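You operate a simulated robot arm through the tools that you are given. There is no shell and no other tool. Be economical: measure what you need, move in short steps, check, and stop when the job is done.

Carry out the task below with a simulated robot arm. There is one attempt and no reset: what you move stays moved.

JOB
Fetch the folded cloth from the top of the wooden bench with blue legs and set it on top of the purple board.
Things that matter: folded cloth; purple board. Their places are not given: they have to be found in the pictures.

The check looks at the end state, three seconds after you hand in, the way a careful person would. Anything else that was tipped, shoved, dropped, spilled or broken makes it a failure. Flat cloth is picked up by pressing the open fingertips on it (5 to 10 N) and closing them slowly along it; thin cloth reads only 2 to 8 mm in the jaws.

ROBOT AND FRAMES
A 7-joint arm with a two-finger parallel gripper, fixed in place. Base frame: the origin is at the foot of the arm, x ahead of it, y to its left, z up; the work surface is at about z = 0. Units: mm, rad, N and s.
With the tool pointing down near the work surface it reaches from about 240 to 620 mm from the base axis. Its first joint turns from -1.152 to 1.152 rad. Payload 2.6 kg.
Tool frame: the origin (TCP) lies between the finger pads and is the grasp point; the fingertips stand 30 mm ahead of it; z points along the fingers, y is the line along which they close. Largest opening 94 mm; finger width 28, thickness 10; the body of the gripper, 50 by 96 mm, starts 55 mm behind the TCP.
Orientation is that of the tool frame in the base frame, as a unit quaternion [w, x, y, z]. With the fingers straight down and closing along the base's y, the tool's x points along the base's -x, its y along +y and its z along -z.

CONTROLS
- The arm moves only by the tool play_rows. Its argument "plan" is text: rows parted by semicolons, each of 7 numbers parted by spaces: the shift along the tool's x, y, z in mm, then the turn, a rotation vector about the tool's x, y, z in rad, then the closure, from 0 (fully open) to 1 (shut). In form: tx ty tz wx wy wz gripper; .... A call has 1 to 10 rows; each row shifts and turns the commanded pose from where the row before left it, along the tool's axes as they then stand. Rows are played at 5 a second. More than 50 mm and 0.15 rad between two rows, or a gripper value outside its range, and nothing of the call is played. A pose out of reach is approached as far as the arm can. The call stops where the force on the tool passes 40 N (or 10 N more than at its start, if that is more) or the arm is blocked; 0.2 s more then pass. The fingers move at their own pace (about 72 mm/s each) and stop on an object; they squeeze with about 22 N. The grip force told is the motor's: it shows also when the fingers shut on nothing. Time passes only in rows, and 0.2 s behind the last, so rows that do not move let the fingers close. It gives the time, the measured TCP pose, the force on the tool (base axes), the opening and the grip force at its end, in the units of the frame above (readings bear some noise).
- Cameras (640 x 400 px; columns grow to the right, rows downward): "scene" is fixed at [45.9, 435.7, 572.6]; the picture's right is [-0.69, -0.73, 0.00], its down [-0.36, 0.35, -0.86] and it looks along [0.63, -0.59, -0.50] (base axes); focal length 342 px, centre (320, 200). "wrist" rides on the gripper at [-37, 0, -58] in the tool frame; the picture's right is [0.00, -1.00, 0.00], its down [0.97, 0.00, -0.24] and it looks along [0.24, 0.00, 0.97] (tool axes); focal length 218 px, centre (320, 200).
- grab_frame(camera): a new picture of that camera. The clock stands still meanwhile.
- locate(camera, pixels): for up to 12 pixels [column, row] of the newest picture of that camera ("zoom" is the newest enlarged one), the place [x, y, z] in the base frame of the surface seen there, good to about 2 mm. The clock stands still meanwhile.
- inspect(camera, box): a new picture of the part [left, top, right, bottom] of that camera's present view, enlarged. The clock stands still meanwhile.
- hand_in(): hands the job in; it is judged then, once.

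Go step by step. Measure first, check grasps and placings, and put right what went wrong. The budget is 60 turns and 26 pictures, counting those below and the enlarged ones. Unless the task says otherwise, let go and move clear before handing in, and close with one line.

The tools are called after "Request:" as a command line: name --argument value ..., lists and objects as JSON in quotes. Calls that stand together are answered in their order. play_rows: Moves the arm, as the interface text tells. Its arguments: {"type":"object","properties":{"plan":{"type":"string"}},"required":["plan"]} The other tools are called the same way: grab_frame (camera) takes a picture; locate (camera, pixels) gives the place of the surface under pixels of a picture; inspect (camera, box) takes an enlarged picture of a part of a camera's view; hand_in () hands the job in.

At the start:

```text
t: 0.0
position: [435.9, 84.8, 254.0]
ee_rot: [0.0, 0.0, 1.0, 0.001]
wrist_force: [0.6, 0.0, -0.3]
grip_width: 93.8
finger_force: 0.0
```

scene: 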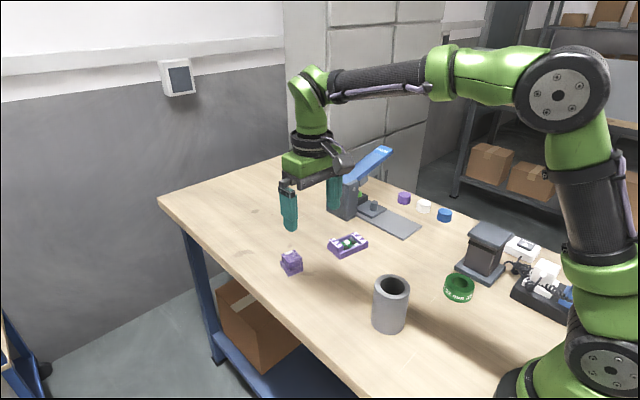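
wrist: 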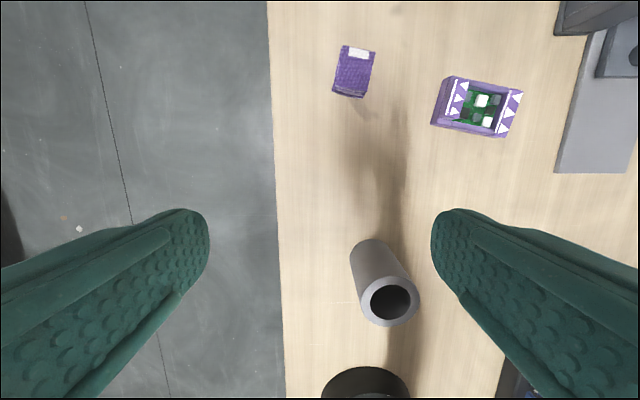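

The pictures show a purple item at scene (291,263) and a purple framed item at (347,245). I'll enlarge both to tell what they are.

Request:
inspect --camera "scene" --box '[260, 180, 460, 305]'

Request:
inspect --camera "wrist" --box '[300, 20, 560, 180]'

```text
3.20 times, centred on (360, 242) of scene
```

zoom: 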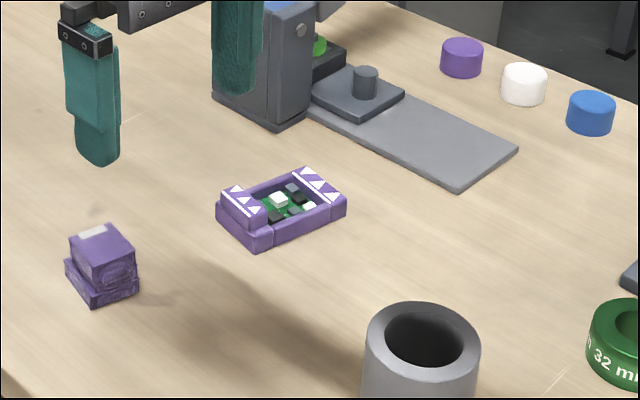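

```text
2.46 times, centred on (430, 100) of wrist
```

zoom: 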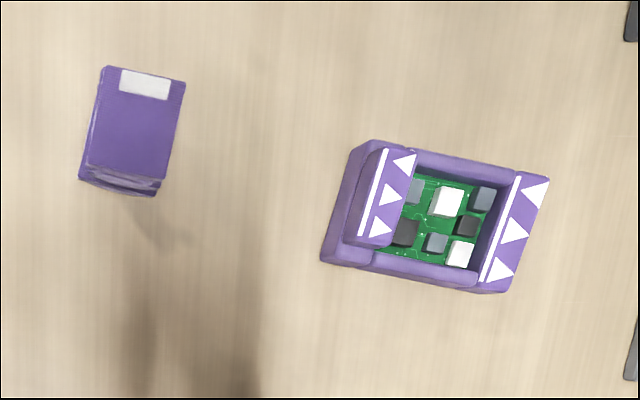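

The framed item is a circuit board in a purple carrier. The left item looks layered with a white label, so it may be the cloth. I'll zoom closer and measure both.

Request:
locate --camera "zoom" --pixels '[[105, 68], [184, 84], [160, 180], [85, 165], [132, 130], [120, 188], [385, 195], [515, 230], [455, 160], [425, 275], [425, 215], [448, 200]]'

Request:
inspect --camera "scene" --box '[270, 240, 318, 280]'

Request:
inspect --camera "scene" --box '[440, 190, 600, 320]'

```text
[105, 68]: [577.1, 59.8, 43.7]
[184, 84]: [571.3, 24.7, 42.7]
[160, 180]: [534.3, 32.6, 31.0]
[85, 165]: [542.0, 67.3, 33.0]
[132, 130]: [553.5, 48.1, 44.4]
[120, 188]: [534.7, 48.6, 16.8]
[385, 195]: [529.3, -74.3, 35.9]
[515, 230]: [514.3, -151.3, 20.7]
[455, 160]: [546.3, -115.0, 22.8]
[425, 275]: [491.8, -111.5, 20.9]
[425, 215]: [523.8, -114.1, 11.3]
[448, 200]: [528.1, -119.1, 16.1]
```

```text
10.00 times, centred on (294, 260) of scene
```

zoom: 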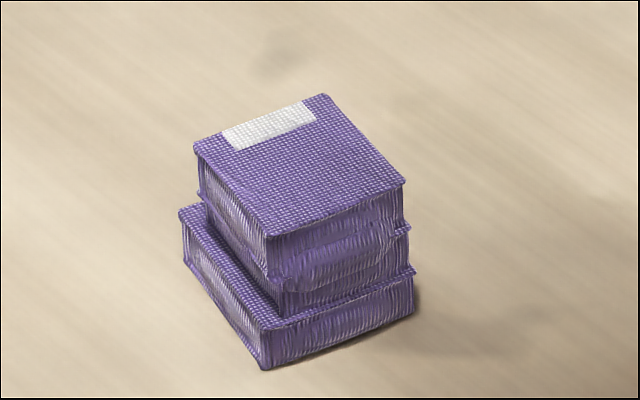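

```text
3.08 times, centred on (520, 255) of scene
```

zoom: 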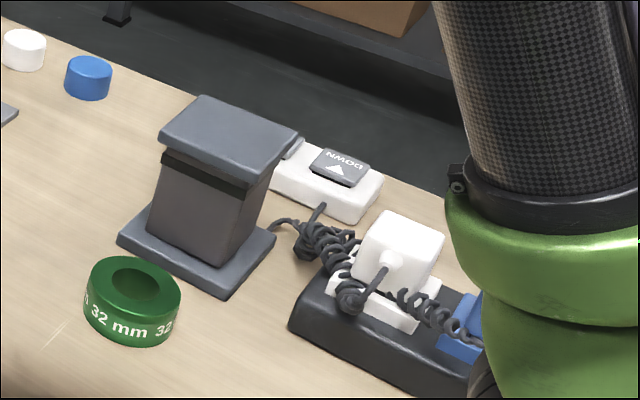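

The left item is a folded woven purple cloth, about 36 mm wide and 45 mm tall, and the board is the PCB carrier. Before moving I'll measure the press nearby and more of the cloth and carrier.

Request:
locate --camera "scene" --pixels '[[385, 150], [350, 182], [345, 212], [372, 207], [418, 230], [292, 270], [282, 267], [301, 266], [405, 285], [404, 197], [380, 175], [336, 205]]'

Request:
play_rows --plan "0 -40 -10 0 0 0 0; 0 -40 -10 0 0 0 0; 0 -40 0 0 0 0 0; -20 0 0 0 0 0 0; 0 0 0 0 0 0 0"

Request:
grab_frame --camera "wrist"

```text
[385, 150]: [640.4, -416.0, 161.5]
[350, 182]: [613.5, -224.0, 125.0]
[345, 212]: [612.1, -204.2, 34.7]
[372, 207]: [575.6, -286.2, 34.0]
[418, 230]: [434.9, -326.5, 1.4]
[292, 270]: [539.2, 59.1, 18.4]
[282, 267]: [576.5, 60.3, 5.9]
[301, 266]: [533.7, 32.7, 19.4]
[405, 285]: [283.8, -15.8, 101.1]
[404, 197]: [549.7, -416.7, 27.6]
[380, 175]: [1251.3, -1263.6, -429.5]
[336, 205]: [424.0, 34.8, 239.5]
```

```text
t: 1.2
position: [456.4, -37.1, 274.4]
ee_rot: [0.0, -0.001, 1.0, 0.0]
wrist_force: [-0.3, -0.8, -0.8]
grip_width: 94.2
finger_force: 0.1
```

```text
19 pictures are left
```

wrist: 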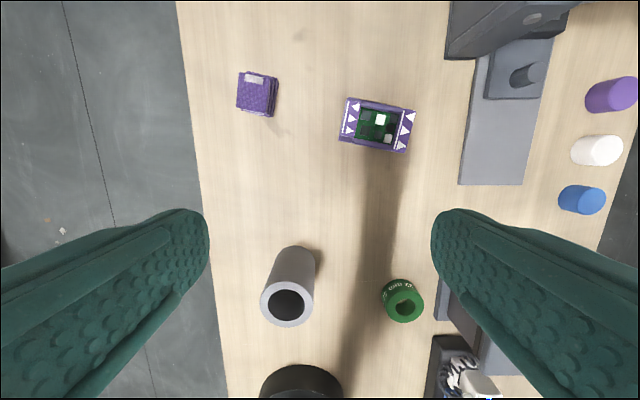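

The cloth is at wrist (257,93) and the carrier at (377,125). I'll enlarge each and measure them.

Request:
inspect --camera "wrist" --box '[330, 85, 426, 161]'

Request:
locate --camera "wrist" --pixels '[[239, 73], [277, 75], [239, 107], [271, 112], [255, 95], [275, 112], [277, 108], [238, 90], [274, 95]]'

```text
5.26 times, centred on (378, 123) of wrist
```

zoom: 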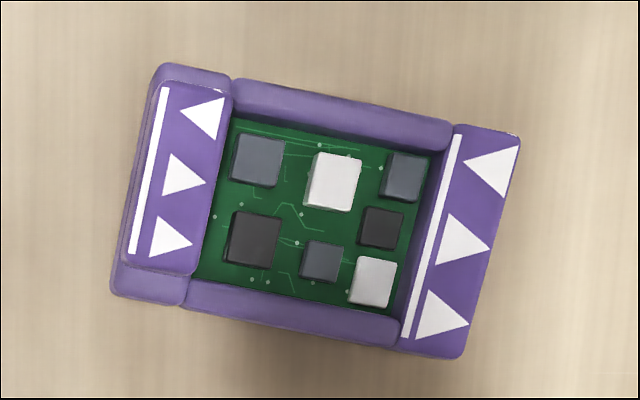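

```text
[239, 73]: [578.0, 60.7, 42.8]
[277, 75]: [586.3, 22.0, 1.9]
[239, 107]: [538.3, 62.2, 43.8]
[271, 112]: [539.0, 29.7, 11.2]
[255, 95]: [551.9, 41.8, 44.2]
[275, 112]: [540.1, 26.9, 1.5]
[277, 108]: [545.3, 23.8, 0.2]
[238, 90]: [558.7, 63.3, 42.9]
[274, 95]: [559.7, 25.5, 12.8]
```

I'll measure the carrier from this enlargement and take one of the cloth.

Request:
locate --camera "zoom" --pixels '[[180, 170], [225, 150], [205, 250], [340, 115], [340, 130], [290, 295], [290, 330], [430, 200], [470, 215], [510, 140], [335, 170], [250, 240]]'

Request:
inspect --camera "wrist" --box '[225, 60, 289, 124]'

```text
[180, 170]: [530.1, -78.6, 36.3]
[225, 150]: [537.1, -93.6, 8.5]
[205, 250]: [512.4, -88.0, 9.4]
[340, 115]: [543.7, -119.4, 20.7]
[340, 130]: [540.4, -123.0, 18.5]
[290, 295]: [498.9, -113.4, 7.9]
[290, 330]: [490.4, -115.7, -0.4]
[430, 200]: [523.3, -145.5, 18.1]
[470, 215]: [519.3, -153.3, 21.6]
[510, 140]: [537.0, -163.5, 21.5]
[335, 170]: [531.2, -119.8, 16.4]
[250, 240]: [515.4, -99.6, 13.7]
```

```text
6.25 times, centred on (257, 92) of wrist
```

zoom: 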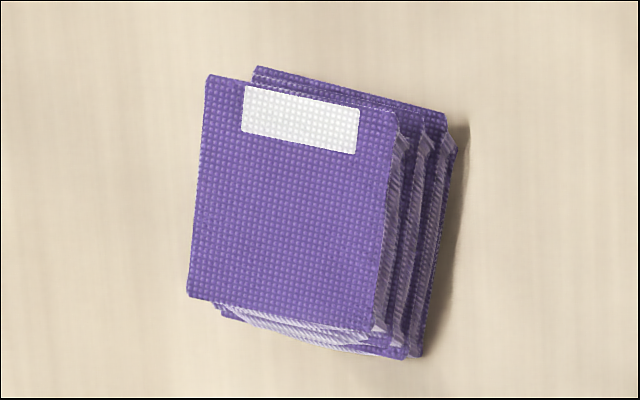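

Request:
locate --camera "zoom" --pixels '[[213, 82], [388, 115], [370, 325], [195, 290], [290, 205], [440, 120], [415, 350], [450, 150], [262, 72], [300, 338], [392, 350]]'

```text
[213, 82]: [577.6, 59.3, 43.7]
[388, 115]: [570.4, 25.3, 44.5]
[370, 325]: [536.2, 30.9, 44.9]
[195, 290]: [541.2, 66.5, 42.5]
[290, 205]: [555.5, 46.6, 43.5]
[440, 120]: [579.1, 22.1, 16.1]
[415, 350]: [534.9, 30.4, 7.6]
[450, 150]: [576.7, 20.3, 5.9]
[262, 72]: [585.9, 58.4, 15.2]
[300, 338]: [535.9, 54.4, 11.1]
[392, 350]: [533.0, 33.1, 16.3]
```

The cloth's base is about 45 x 39 mm, yawed about -11.5°, with its centre near (560,44.5). The carrier has the same yaw, with low rails (z 21) in x' and a tall bar (z 36) in y'. I'll grip along x', so I move over the cloth and turn the tool.

Request:
play_rows --plan "-34.5 27.2 0 0 0 0 0; -34.5 27.2 20 0 0 0 0; -34.6 27.2 20 0 0 0 0; 0 0 20 0 0 0 0; 0 0 20 0 0 0 0; 0 0 20 0 0 0 0; 0 0 0 0 0 0 0"

Request:
play_rows --plan "0 0 0 0 0 -0.137 0; 0 0 0 0 0 -0.137 0; 0 0 0 0 0 -0.137 0; 0 0 0 0 0 -0.137 0; 0 0 0 0 0 -0.137 0; 0 0 0 0 0 -0.137 0; 0 0 0 0 0 -0.137 0; 0 0 0 0 0 -0.137 0; 0 0 0 0 0 -0.137 0; 0 0 0 0 0 -0.137 0"

Request:
grab_frame --camera "wrist"

```text
t: 2.8
position: [559.9, 46.3, 175.2]
ee_rot: [0.0, -0.001, 1.0, -0.001]
wrist_force: [0.1, 0.3, 0.4]
grip_width: 94.1
finger_force: 0.0
```

```text
t: 5.0
position: [559.3, 46.5, 174.1]
ee_rot: [0.001, -0.634, 0.773, 0.001]
wrist_force: [-0.2, 0.3, -0.5]
grip_width: 93.9
finger_force: 0.1
```

```text
16 pictures are left
```

wrist: 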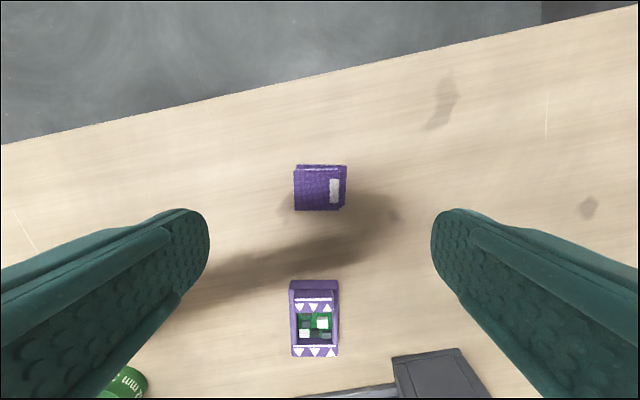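

The tool is aligned with the cloth at wrist (320,187). I'll descend to TCP z of about 40 with the fingers open.

Request:
play_rows --plan "1.9 -0.9 30 0 0 0 0; 0 0 30 0 0 0 0; 0 0 30 0 0 0 0; 0 0 25 0 0 0 0; 0 0 19 0 0 0 0; 0 0 0 0 0 0 0"

Request:
grab_frame --camera "scene"

```text
t: 6.4
position: [560.2, 44.4, 40.8]
ee_rot: [0.0, -0.634, 0.774, 0.0]
wrist_force: [0.0, 0.5, 0.4]
grip_width: 93.9
finger_force: 0.2
```

```text
15 pictures are left
```

scene: 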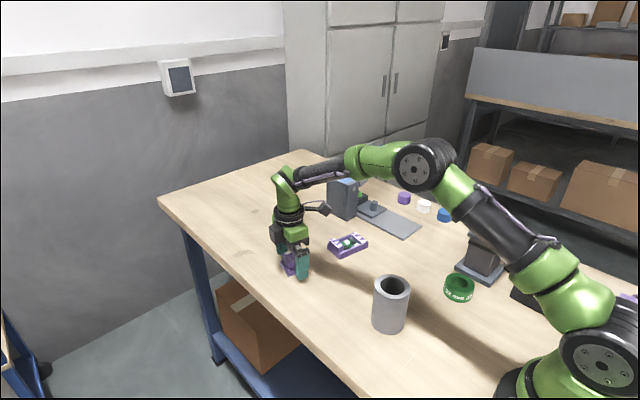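

The fingers straddle the cloth. A purple item has come into view at scene (627,297), so I'll check it before going on.

Request:
inspect --camera "scene" --box '[540, 250, 640, 330]'

Request:
locate --camera "scene" --pixels '[[627, 295], [634, 302], [622, 290]]'

```text
5.00 times, centred on (590, 290) of scene
```

zoom: 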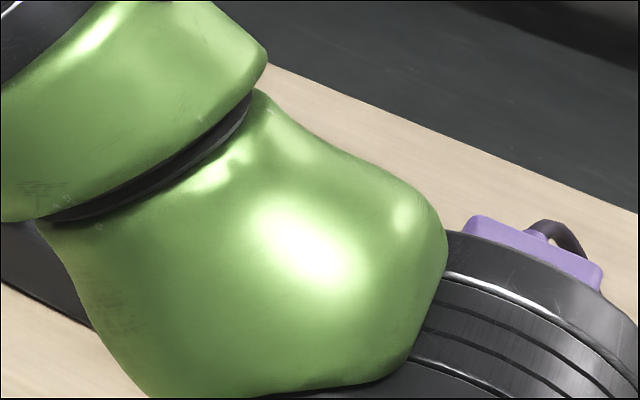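

```text
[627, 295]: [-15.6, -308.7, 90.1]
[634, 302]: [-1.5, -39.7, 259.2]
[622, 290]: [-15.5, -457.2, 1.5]
```

That is a connector behind the arm's base and out of its reach, so the carrier is the target. Now I close on the cloth.

Request:
play_rows --plan "0 0 0 0 0 0 0.3; 0 0 0 0 0 0 0.45; 0 0 0 0 0 0 0.6; 0 0 0 0 0 0 0.8; 0 0 0 0 0 0 1; 0 0 0 0 0 0 1; 0 0 0 0 0 0 1"

```text
t: 8.0
position: [559.2, 43.1, 40.2]
ee_rot: [0.0, -0.633, 0.774, 0.0]
wrist_force: [0.0, -0.3, 0.1]
grip_width: 55.7
finger_force: 21.8
```

The fingers stopped at 55.7 mm, wider than I measured. I'll lift a little and look.

Request:
play_rows --plan "0 0 -10 0 0 0 1; 0 0 -15 0 0 0 1; 0 0 -15 0 0 0 1; 0 0 0 0 0 0 1"

Request:
inspect --camera "scene" --box '[240, 180, 400, 290]'

Request:
grab_frame --camera "wrist"

```text
t: 9.0
position: [559.0, 42.9, 80.7]
ee_rot: [0.0, -0.633, 0.774, 0.0]
wrist_force: [0.0, 0.5, -0.3]
grip_width: 0.0
finger_force: 21.5
```

```text
3.64 times, centred on (320, 235) of scene
```

zoom: 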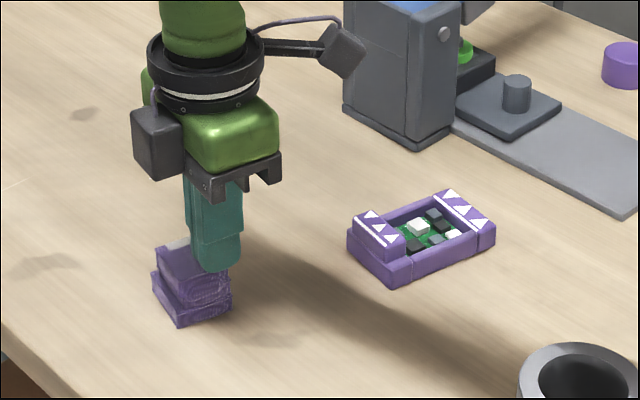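

```text
12 pictures are left
```

wrist: 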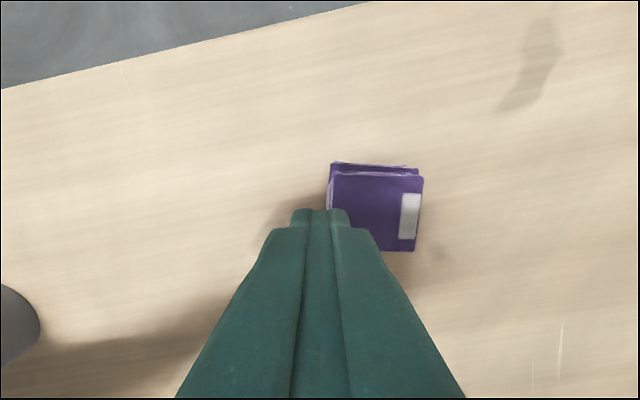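

The cloth slipped out on the lift: the opening is 0 and the cloth is still on the bench at wrist (375,210). I'll measure where it is now.

Request:
locate --camera "wrist" --pixels '[[332, 177], [421, 178], [413, 248], [335, 205], [375, 210], [333, 164], [417, 168], [375, 168], [327, 200], [332, 190]]'

Request:
play_rows --plan "0 0 -30 0 0 0 0; 0 0 -30 0 0 0 0; 0 0 -30 0 0 0 0; 0 0 -10 0 0 0 0; 0 0 0 0 0 0 0"

Request:
inspect --camera "wrist" --box '[260, 130, 388, 230]'

```text
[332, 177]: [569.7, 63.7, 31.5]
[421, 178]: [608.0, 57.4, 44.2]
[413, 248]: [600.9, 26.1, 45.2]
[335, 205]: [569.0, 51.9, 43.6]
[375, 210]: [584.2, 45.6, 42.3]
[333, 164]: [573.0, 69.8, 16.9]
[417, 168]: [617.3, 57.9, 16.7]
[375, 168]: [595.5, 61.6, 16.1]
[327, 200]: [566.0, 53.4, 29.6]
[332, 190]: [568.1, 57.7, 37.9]
```

```text
t: 10.2
position: [559.3, 44.0, 181.0]
ee_rot: [0.0, -0.633, 0.774, 0.0]
wrist_force: [-0.5, -0.2, 0.0]
grip_width: 93.9
finger_force: 0.0
```

```text
4.00 times, centred on (324, 180) of wrist
```

zoom: 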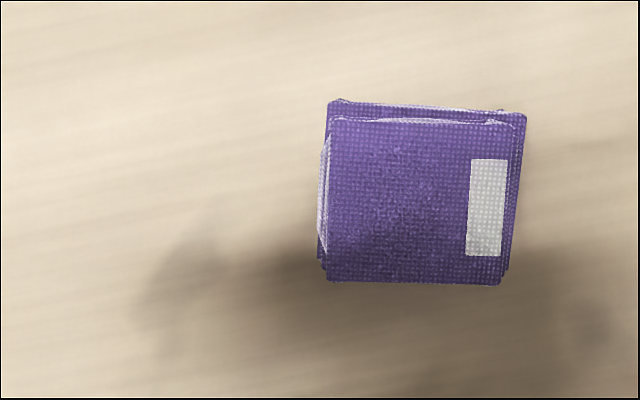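

The far finger had only caught the ledge of the wider bottom layer. I'll remeasure the layers now.

Request:
locate --camera "zoom" --pixels '[[335, 122], [512, 128], [497, 280], [330, 276], [415, 200], [335, 104], [522, 118], [505, 268], [322, 170], [320, 240], [520, 180], [510, 240]]'

Request:
inspect --camera "scene" --box '[240, 220, 320, 280]'

```text
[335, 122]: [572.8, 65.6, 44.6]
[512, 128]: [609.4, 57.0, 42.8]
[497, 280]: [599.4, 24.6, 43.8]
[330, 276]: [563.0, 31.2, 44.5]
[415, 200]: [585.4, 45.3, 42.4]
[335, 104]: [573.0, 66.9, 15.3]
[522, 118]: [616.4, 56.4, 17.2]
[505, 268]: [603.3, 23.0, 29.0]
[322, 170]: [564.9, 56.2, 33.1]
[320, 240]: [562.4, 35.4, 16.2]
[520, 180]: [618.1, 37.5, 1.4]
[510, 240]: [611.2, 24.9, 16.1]
```

```text
6.67 times, centred on (280, 250) of scene
```

zoom: 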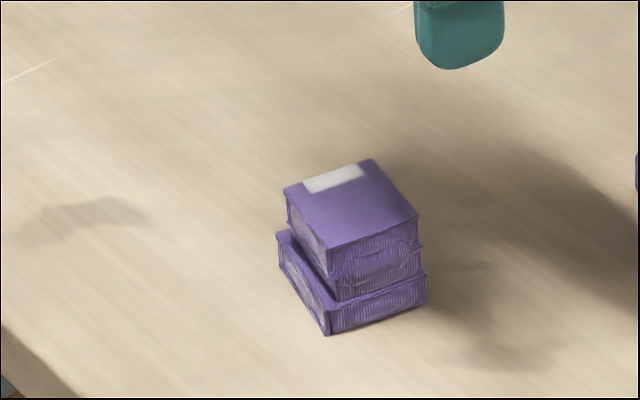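

All three layers line up across y' (36 mm), while the bottom layer sticks out about 13 mm at the far end in x'. I'll turn back and grip across y' on the upper two layers, tips at z of about 18, which also clears the carrier's tall bar when placing.

Request:
play_rows --plan "0 0 0 0 0 0.147 0; 0 0 0 0 0 0.147 0; 0 0 0 0 0 0.147 0; 0 0 0 0 0 0.147 0; 0 0 0 0 0 0.147 0; 0 0 0 0 0 0.147 0; 0 0 0 0 0 0.147 0; 0 0 0 0 0 0.147 0; 0 0 0 0 0 0.147 0; 0 0 0 0 0 0.147 0"

Request:
play_rows --plan "0 0 0 0 0 0.144 0; -27.7 7.3 0 0 0 0 0; 0 0 20 0 0 0 0; 0 0 20 0 0 0 0; 0 0 20 0 0 0 0; 0 0 0 0 0 0 0; 0 0 0 0 0 0 0"

Request:
grab_frame --camera "wrist"

```text
t: 12.4
position: [559.9, 44.1, 180.8]
ee_rot: [-0.001, 0.05, 0.999, 0.0]
wrist_force: [-0.5, -0.4, 0.5]
grip_width: 94.1
finger_force: 0.1
```

```text
t: 14.0
position: [588.3, 45.6, 119.7]
ee_rot: [0.0, 0.121, 0.993, 0.0]
wrist_force: [0.2, 0.5, -0.5]
grip_width: 93.8
finger_force: 0.1
```

```text
9 pictures are left
```

wrist: 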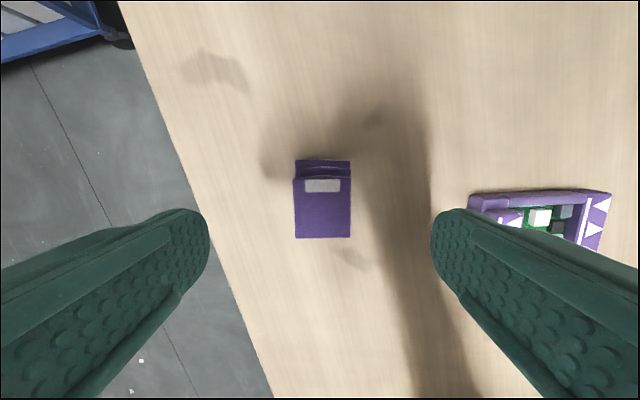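

The cloth is centred and square between the fingers at wrist (322,200). I'll descend to z 48 and close slowly.

Request:
play_rows --plan "0 -1 25 0 0 0 0; 0 0 25 0 0 0 0; 0 0 22 0 0 0 0; 0 0 0 0 0 0 0; 0 0 0 0 0 0 0.4; 0 0 0 0 0 0 0.6; 0 0 0 0 0 0 0.8; 0 0 0 0 0 0 1; 0 0 0 0 0 0 1; 0 0 0 0 0 0 1"

```text
t: 16.2
position: [590.0, 43.5, 48.1]
ee_rot: [0.0, 0.122, 0.993, 0.0]
wrist_force: [0.6, 0.7, -0.7]
grip_width: 40.9
finger_force: 22.2
```

Gripped at 40.9 mm. I'll lift 25 mm slowly and check the hold.

Request:
play_rows --plan "0 0 -5 0 0 0 1; 0 0 -10 0 0 0 1; 0 0 -10 0 0 0 1; 0 0 0 0 0 0 1"

Request:
inspect --camera "scene" --box '[240, 180, 400, 280]'

```text
t: 17.2
position: [589.3, 44.6, 72.1]
ee_rot: [0.0, 0.121, 0.993, 0.0]
wrist_force: [-0.4, -0.1, -0.5]
grip_width: 40.9
finger_force: 22.2
```

```text
4.00 times, centred on (320, 230) of scene
```

zoom: 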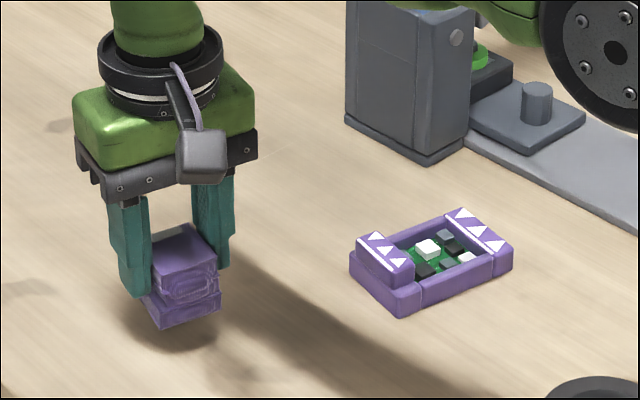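

The cloth is held clear of the bench, still at 40.9 mm. I'll raise it, trim the yaw to the carrier's and carry it over.

Request:
play_rows --plan "0 0 -24 0 0 0 1; 0 0 -24 0 0 -0.044 1; 7.7 -34.8 0 0 0 0 1; 7.7 -34.8 0 0 0 0 1; 7.7 -34.8 0 0 0 0 1; 7.8 -34.8 0 0 0 0 1; 7.8 -34.7 0 0 0 0 1; 0 0 0 0 0 0 1; 0 0 0 0 0 0 1"

Request:
grab_frame --camera "wrist"

Request:
inspect --camera "scene" --box '[270, 180, 430, 280]'

```text
t: 19.2
position: [515.8, -119.8, 122.5]
ee_rot: [0.0, 0.098, 0.995, 0.0]
wrist_force: [0.0, 0.5, 0.1]
grip_width: 40.9
finger_force: 22.1
```

```text
7 pictures are left
```

wrist: 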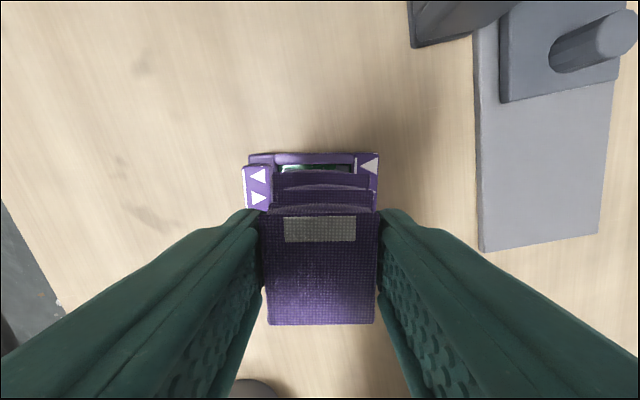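

```text
4.00 times, centred on (350, 230) of scene
```

zoom: 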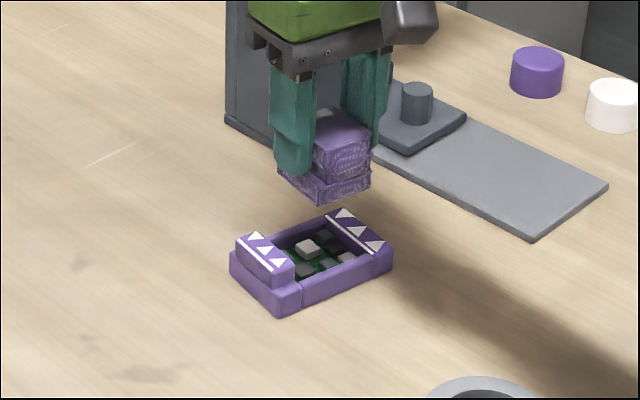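

The cloth hangs over the carrier. I'll check its lower corners against the carrier before lowering.

Request:
locate --camera "zoom" --pixels '[[282, 172], [322, 196], [366, 184], [345, 190], [270, 245], [290, 268], [335, 283], [375, 262], [295, 228], [365, 225], [380, 243]]'

```text
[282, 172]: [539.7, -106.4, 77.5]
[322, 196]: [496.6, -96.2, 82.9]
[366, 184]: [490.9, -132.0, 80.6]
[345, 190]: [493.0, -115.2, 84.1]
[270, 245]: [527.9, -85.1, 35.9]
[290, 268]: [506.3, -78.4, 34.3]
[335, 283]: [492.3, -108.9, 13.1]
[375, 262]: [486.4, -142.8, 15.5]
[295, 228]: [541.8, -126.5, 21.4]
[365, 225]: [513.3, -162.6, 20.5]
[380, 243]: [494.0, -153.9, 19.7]
```

The corners land within the rails (x' 506 on the near rail, y' 5 to -32, bar inner edge about 16). I'll lower to just above contact.

Request:
play_rows --plan "0 0 20 0 0 0 1; 0 0 15 0 0 0 1; 0 0 10 0 0 0 1; 0 0 4 0 0 0 1; 0 0 2 0 0 0 1; 0 0 1 0 0 0 1; 0 0 0 0 0 0 1"

Request:
inspect --camera "scene" --box '[290, 200, 400, 270]'

```text
t: 20.8
position: [516.2, -117.7, 69.2]
ee_rot: [0.0, 0.099, 0.995, 0.0]
wrist_force: [-0.2, 0.6, 0.3]
grip_width: 40.9
finger_force: 21.7
```

```text
5.71 times, centred on (345, 235) of scene
```

zoom: 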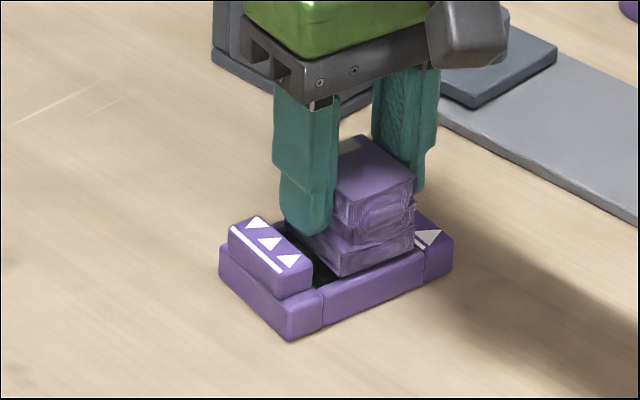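

No contact force yet and the cloth is right at the rail. I'll ease down 2 mm more.

Request:
play_rows --plan "0 0 1 0 0 0 1; 0 0 0 0 0 0 1; 0 0 1 0 0 0 1; 0 0 0 0 0 0 1"

```text
t: 21.8
position: [514.9, -119.0, 67.6]
ee_rot: [0.0, 0.1, 0.995, -0.001]
wrist_force: [-0.7, 0.1, -0.6]
grip_width: 41.1
finger_force: 22.1
```

Within about 1 mm of seated, so I'll open a little and then rise straight up.

Request:
play_rows --plan "0 0 0 0 0 0 0.53; 0 0 0 0 0 0 0.47; 0 0 0 0 0 0 0.42; 0 0 0 0 0 0 0.42; 0 0 -3 0 0 0 0.42; 0 0 -10 0 0 0 0.4; 0 0 -25 0 0 0 0.4; 0 0 -30 0 0 0 0.4; 0 0 -30 0 0 0 0.4; 0 0 -30 0 0 0 0.4"

Request:
inspect --camera "scene" --box '[280, 190, 400, 270]'

Request:
grab_frame --camera "wrist"

```text
t: 24.0
position: [513.1, -117.7, 197.9]
ee_rot: [0.0, 0.1, 0.995, 0.0]
wrist_force: [-0.8, -0.1, -0.3]
grip_width: 56.1
finger_force: 0.0
```

```text
5.00 times, centred on (340, 230) of scene
```

zoom: 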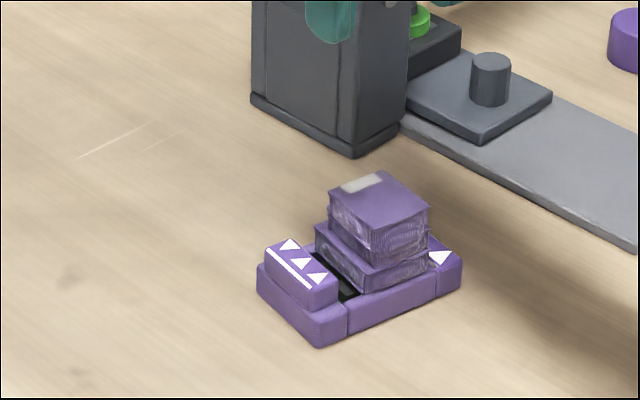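

```text
3 pictures are left
```

wrist: 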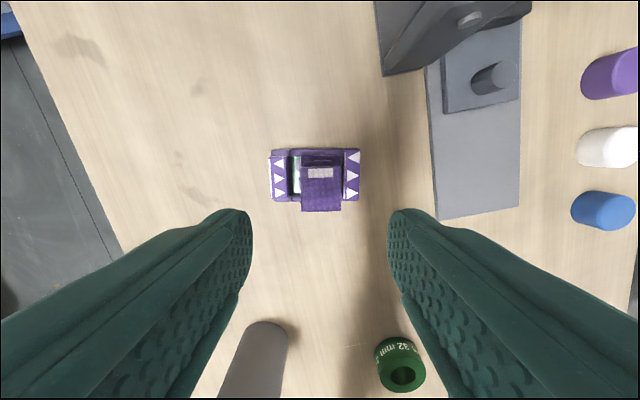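

The cloth sits on the carrier, clear of the fingers. I'll check that it is level.

Request:
locate --camera "zoom" --pixels '[[340, 195], [385, 178], [420, 205], [375, 230], [372, 283], [425, 270], [320, 235], [270, 280], [400, 300], [455, 262]]'

```text
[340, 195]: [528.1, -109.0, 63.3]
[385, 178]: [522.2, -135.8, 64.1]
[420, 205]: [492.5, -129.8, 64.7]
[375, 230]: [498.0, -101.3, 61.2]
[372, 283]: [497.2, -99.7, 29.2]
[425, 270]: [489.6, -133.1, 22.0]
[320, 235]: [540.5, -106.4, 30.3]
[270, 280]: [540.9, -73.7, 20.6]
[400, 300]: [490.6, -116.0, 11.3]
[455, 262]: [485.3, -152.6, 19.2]
```

The cloth's top is level (z about 63 to 64), it rests on both rails, and the carrier has not moved. The gripper is clear, so I'm handing in.

Request:
hand_in

```text
The job is handed in.
```

The folded cloth is on top of the purple board, resting level on its rails. My first grip slipped and pushed the cloth about 30 mm along the bench, so I picked it up again from the side; I saw nothing else moved.
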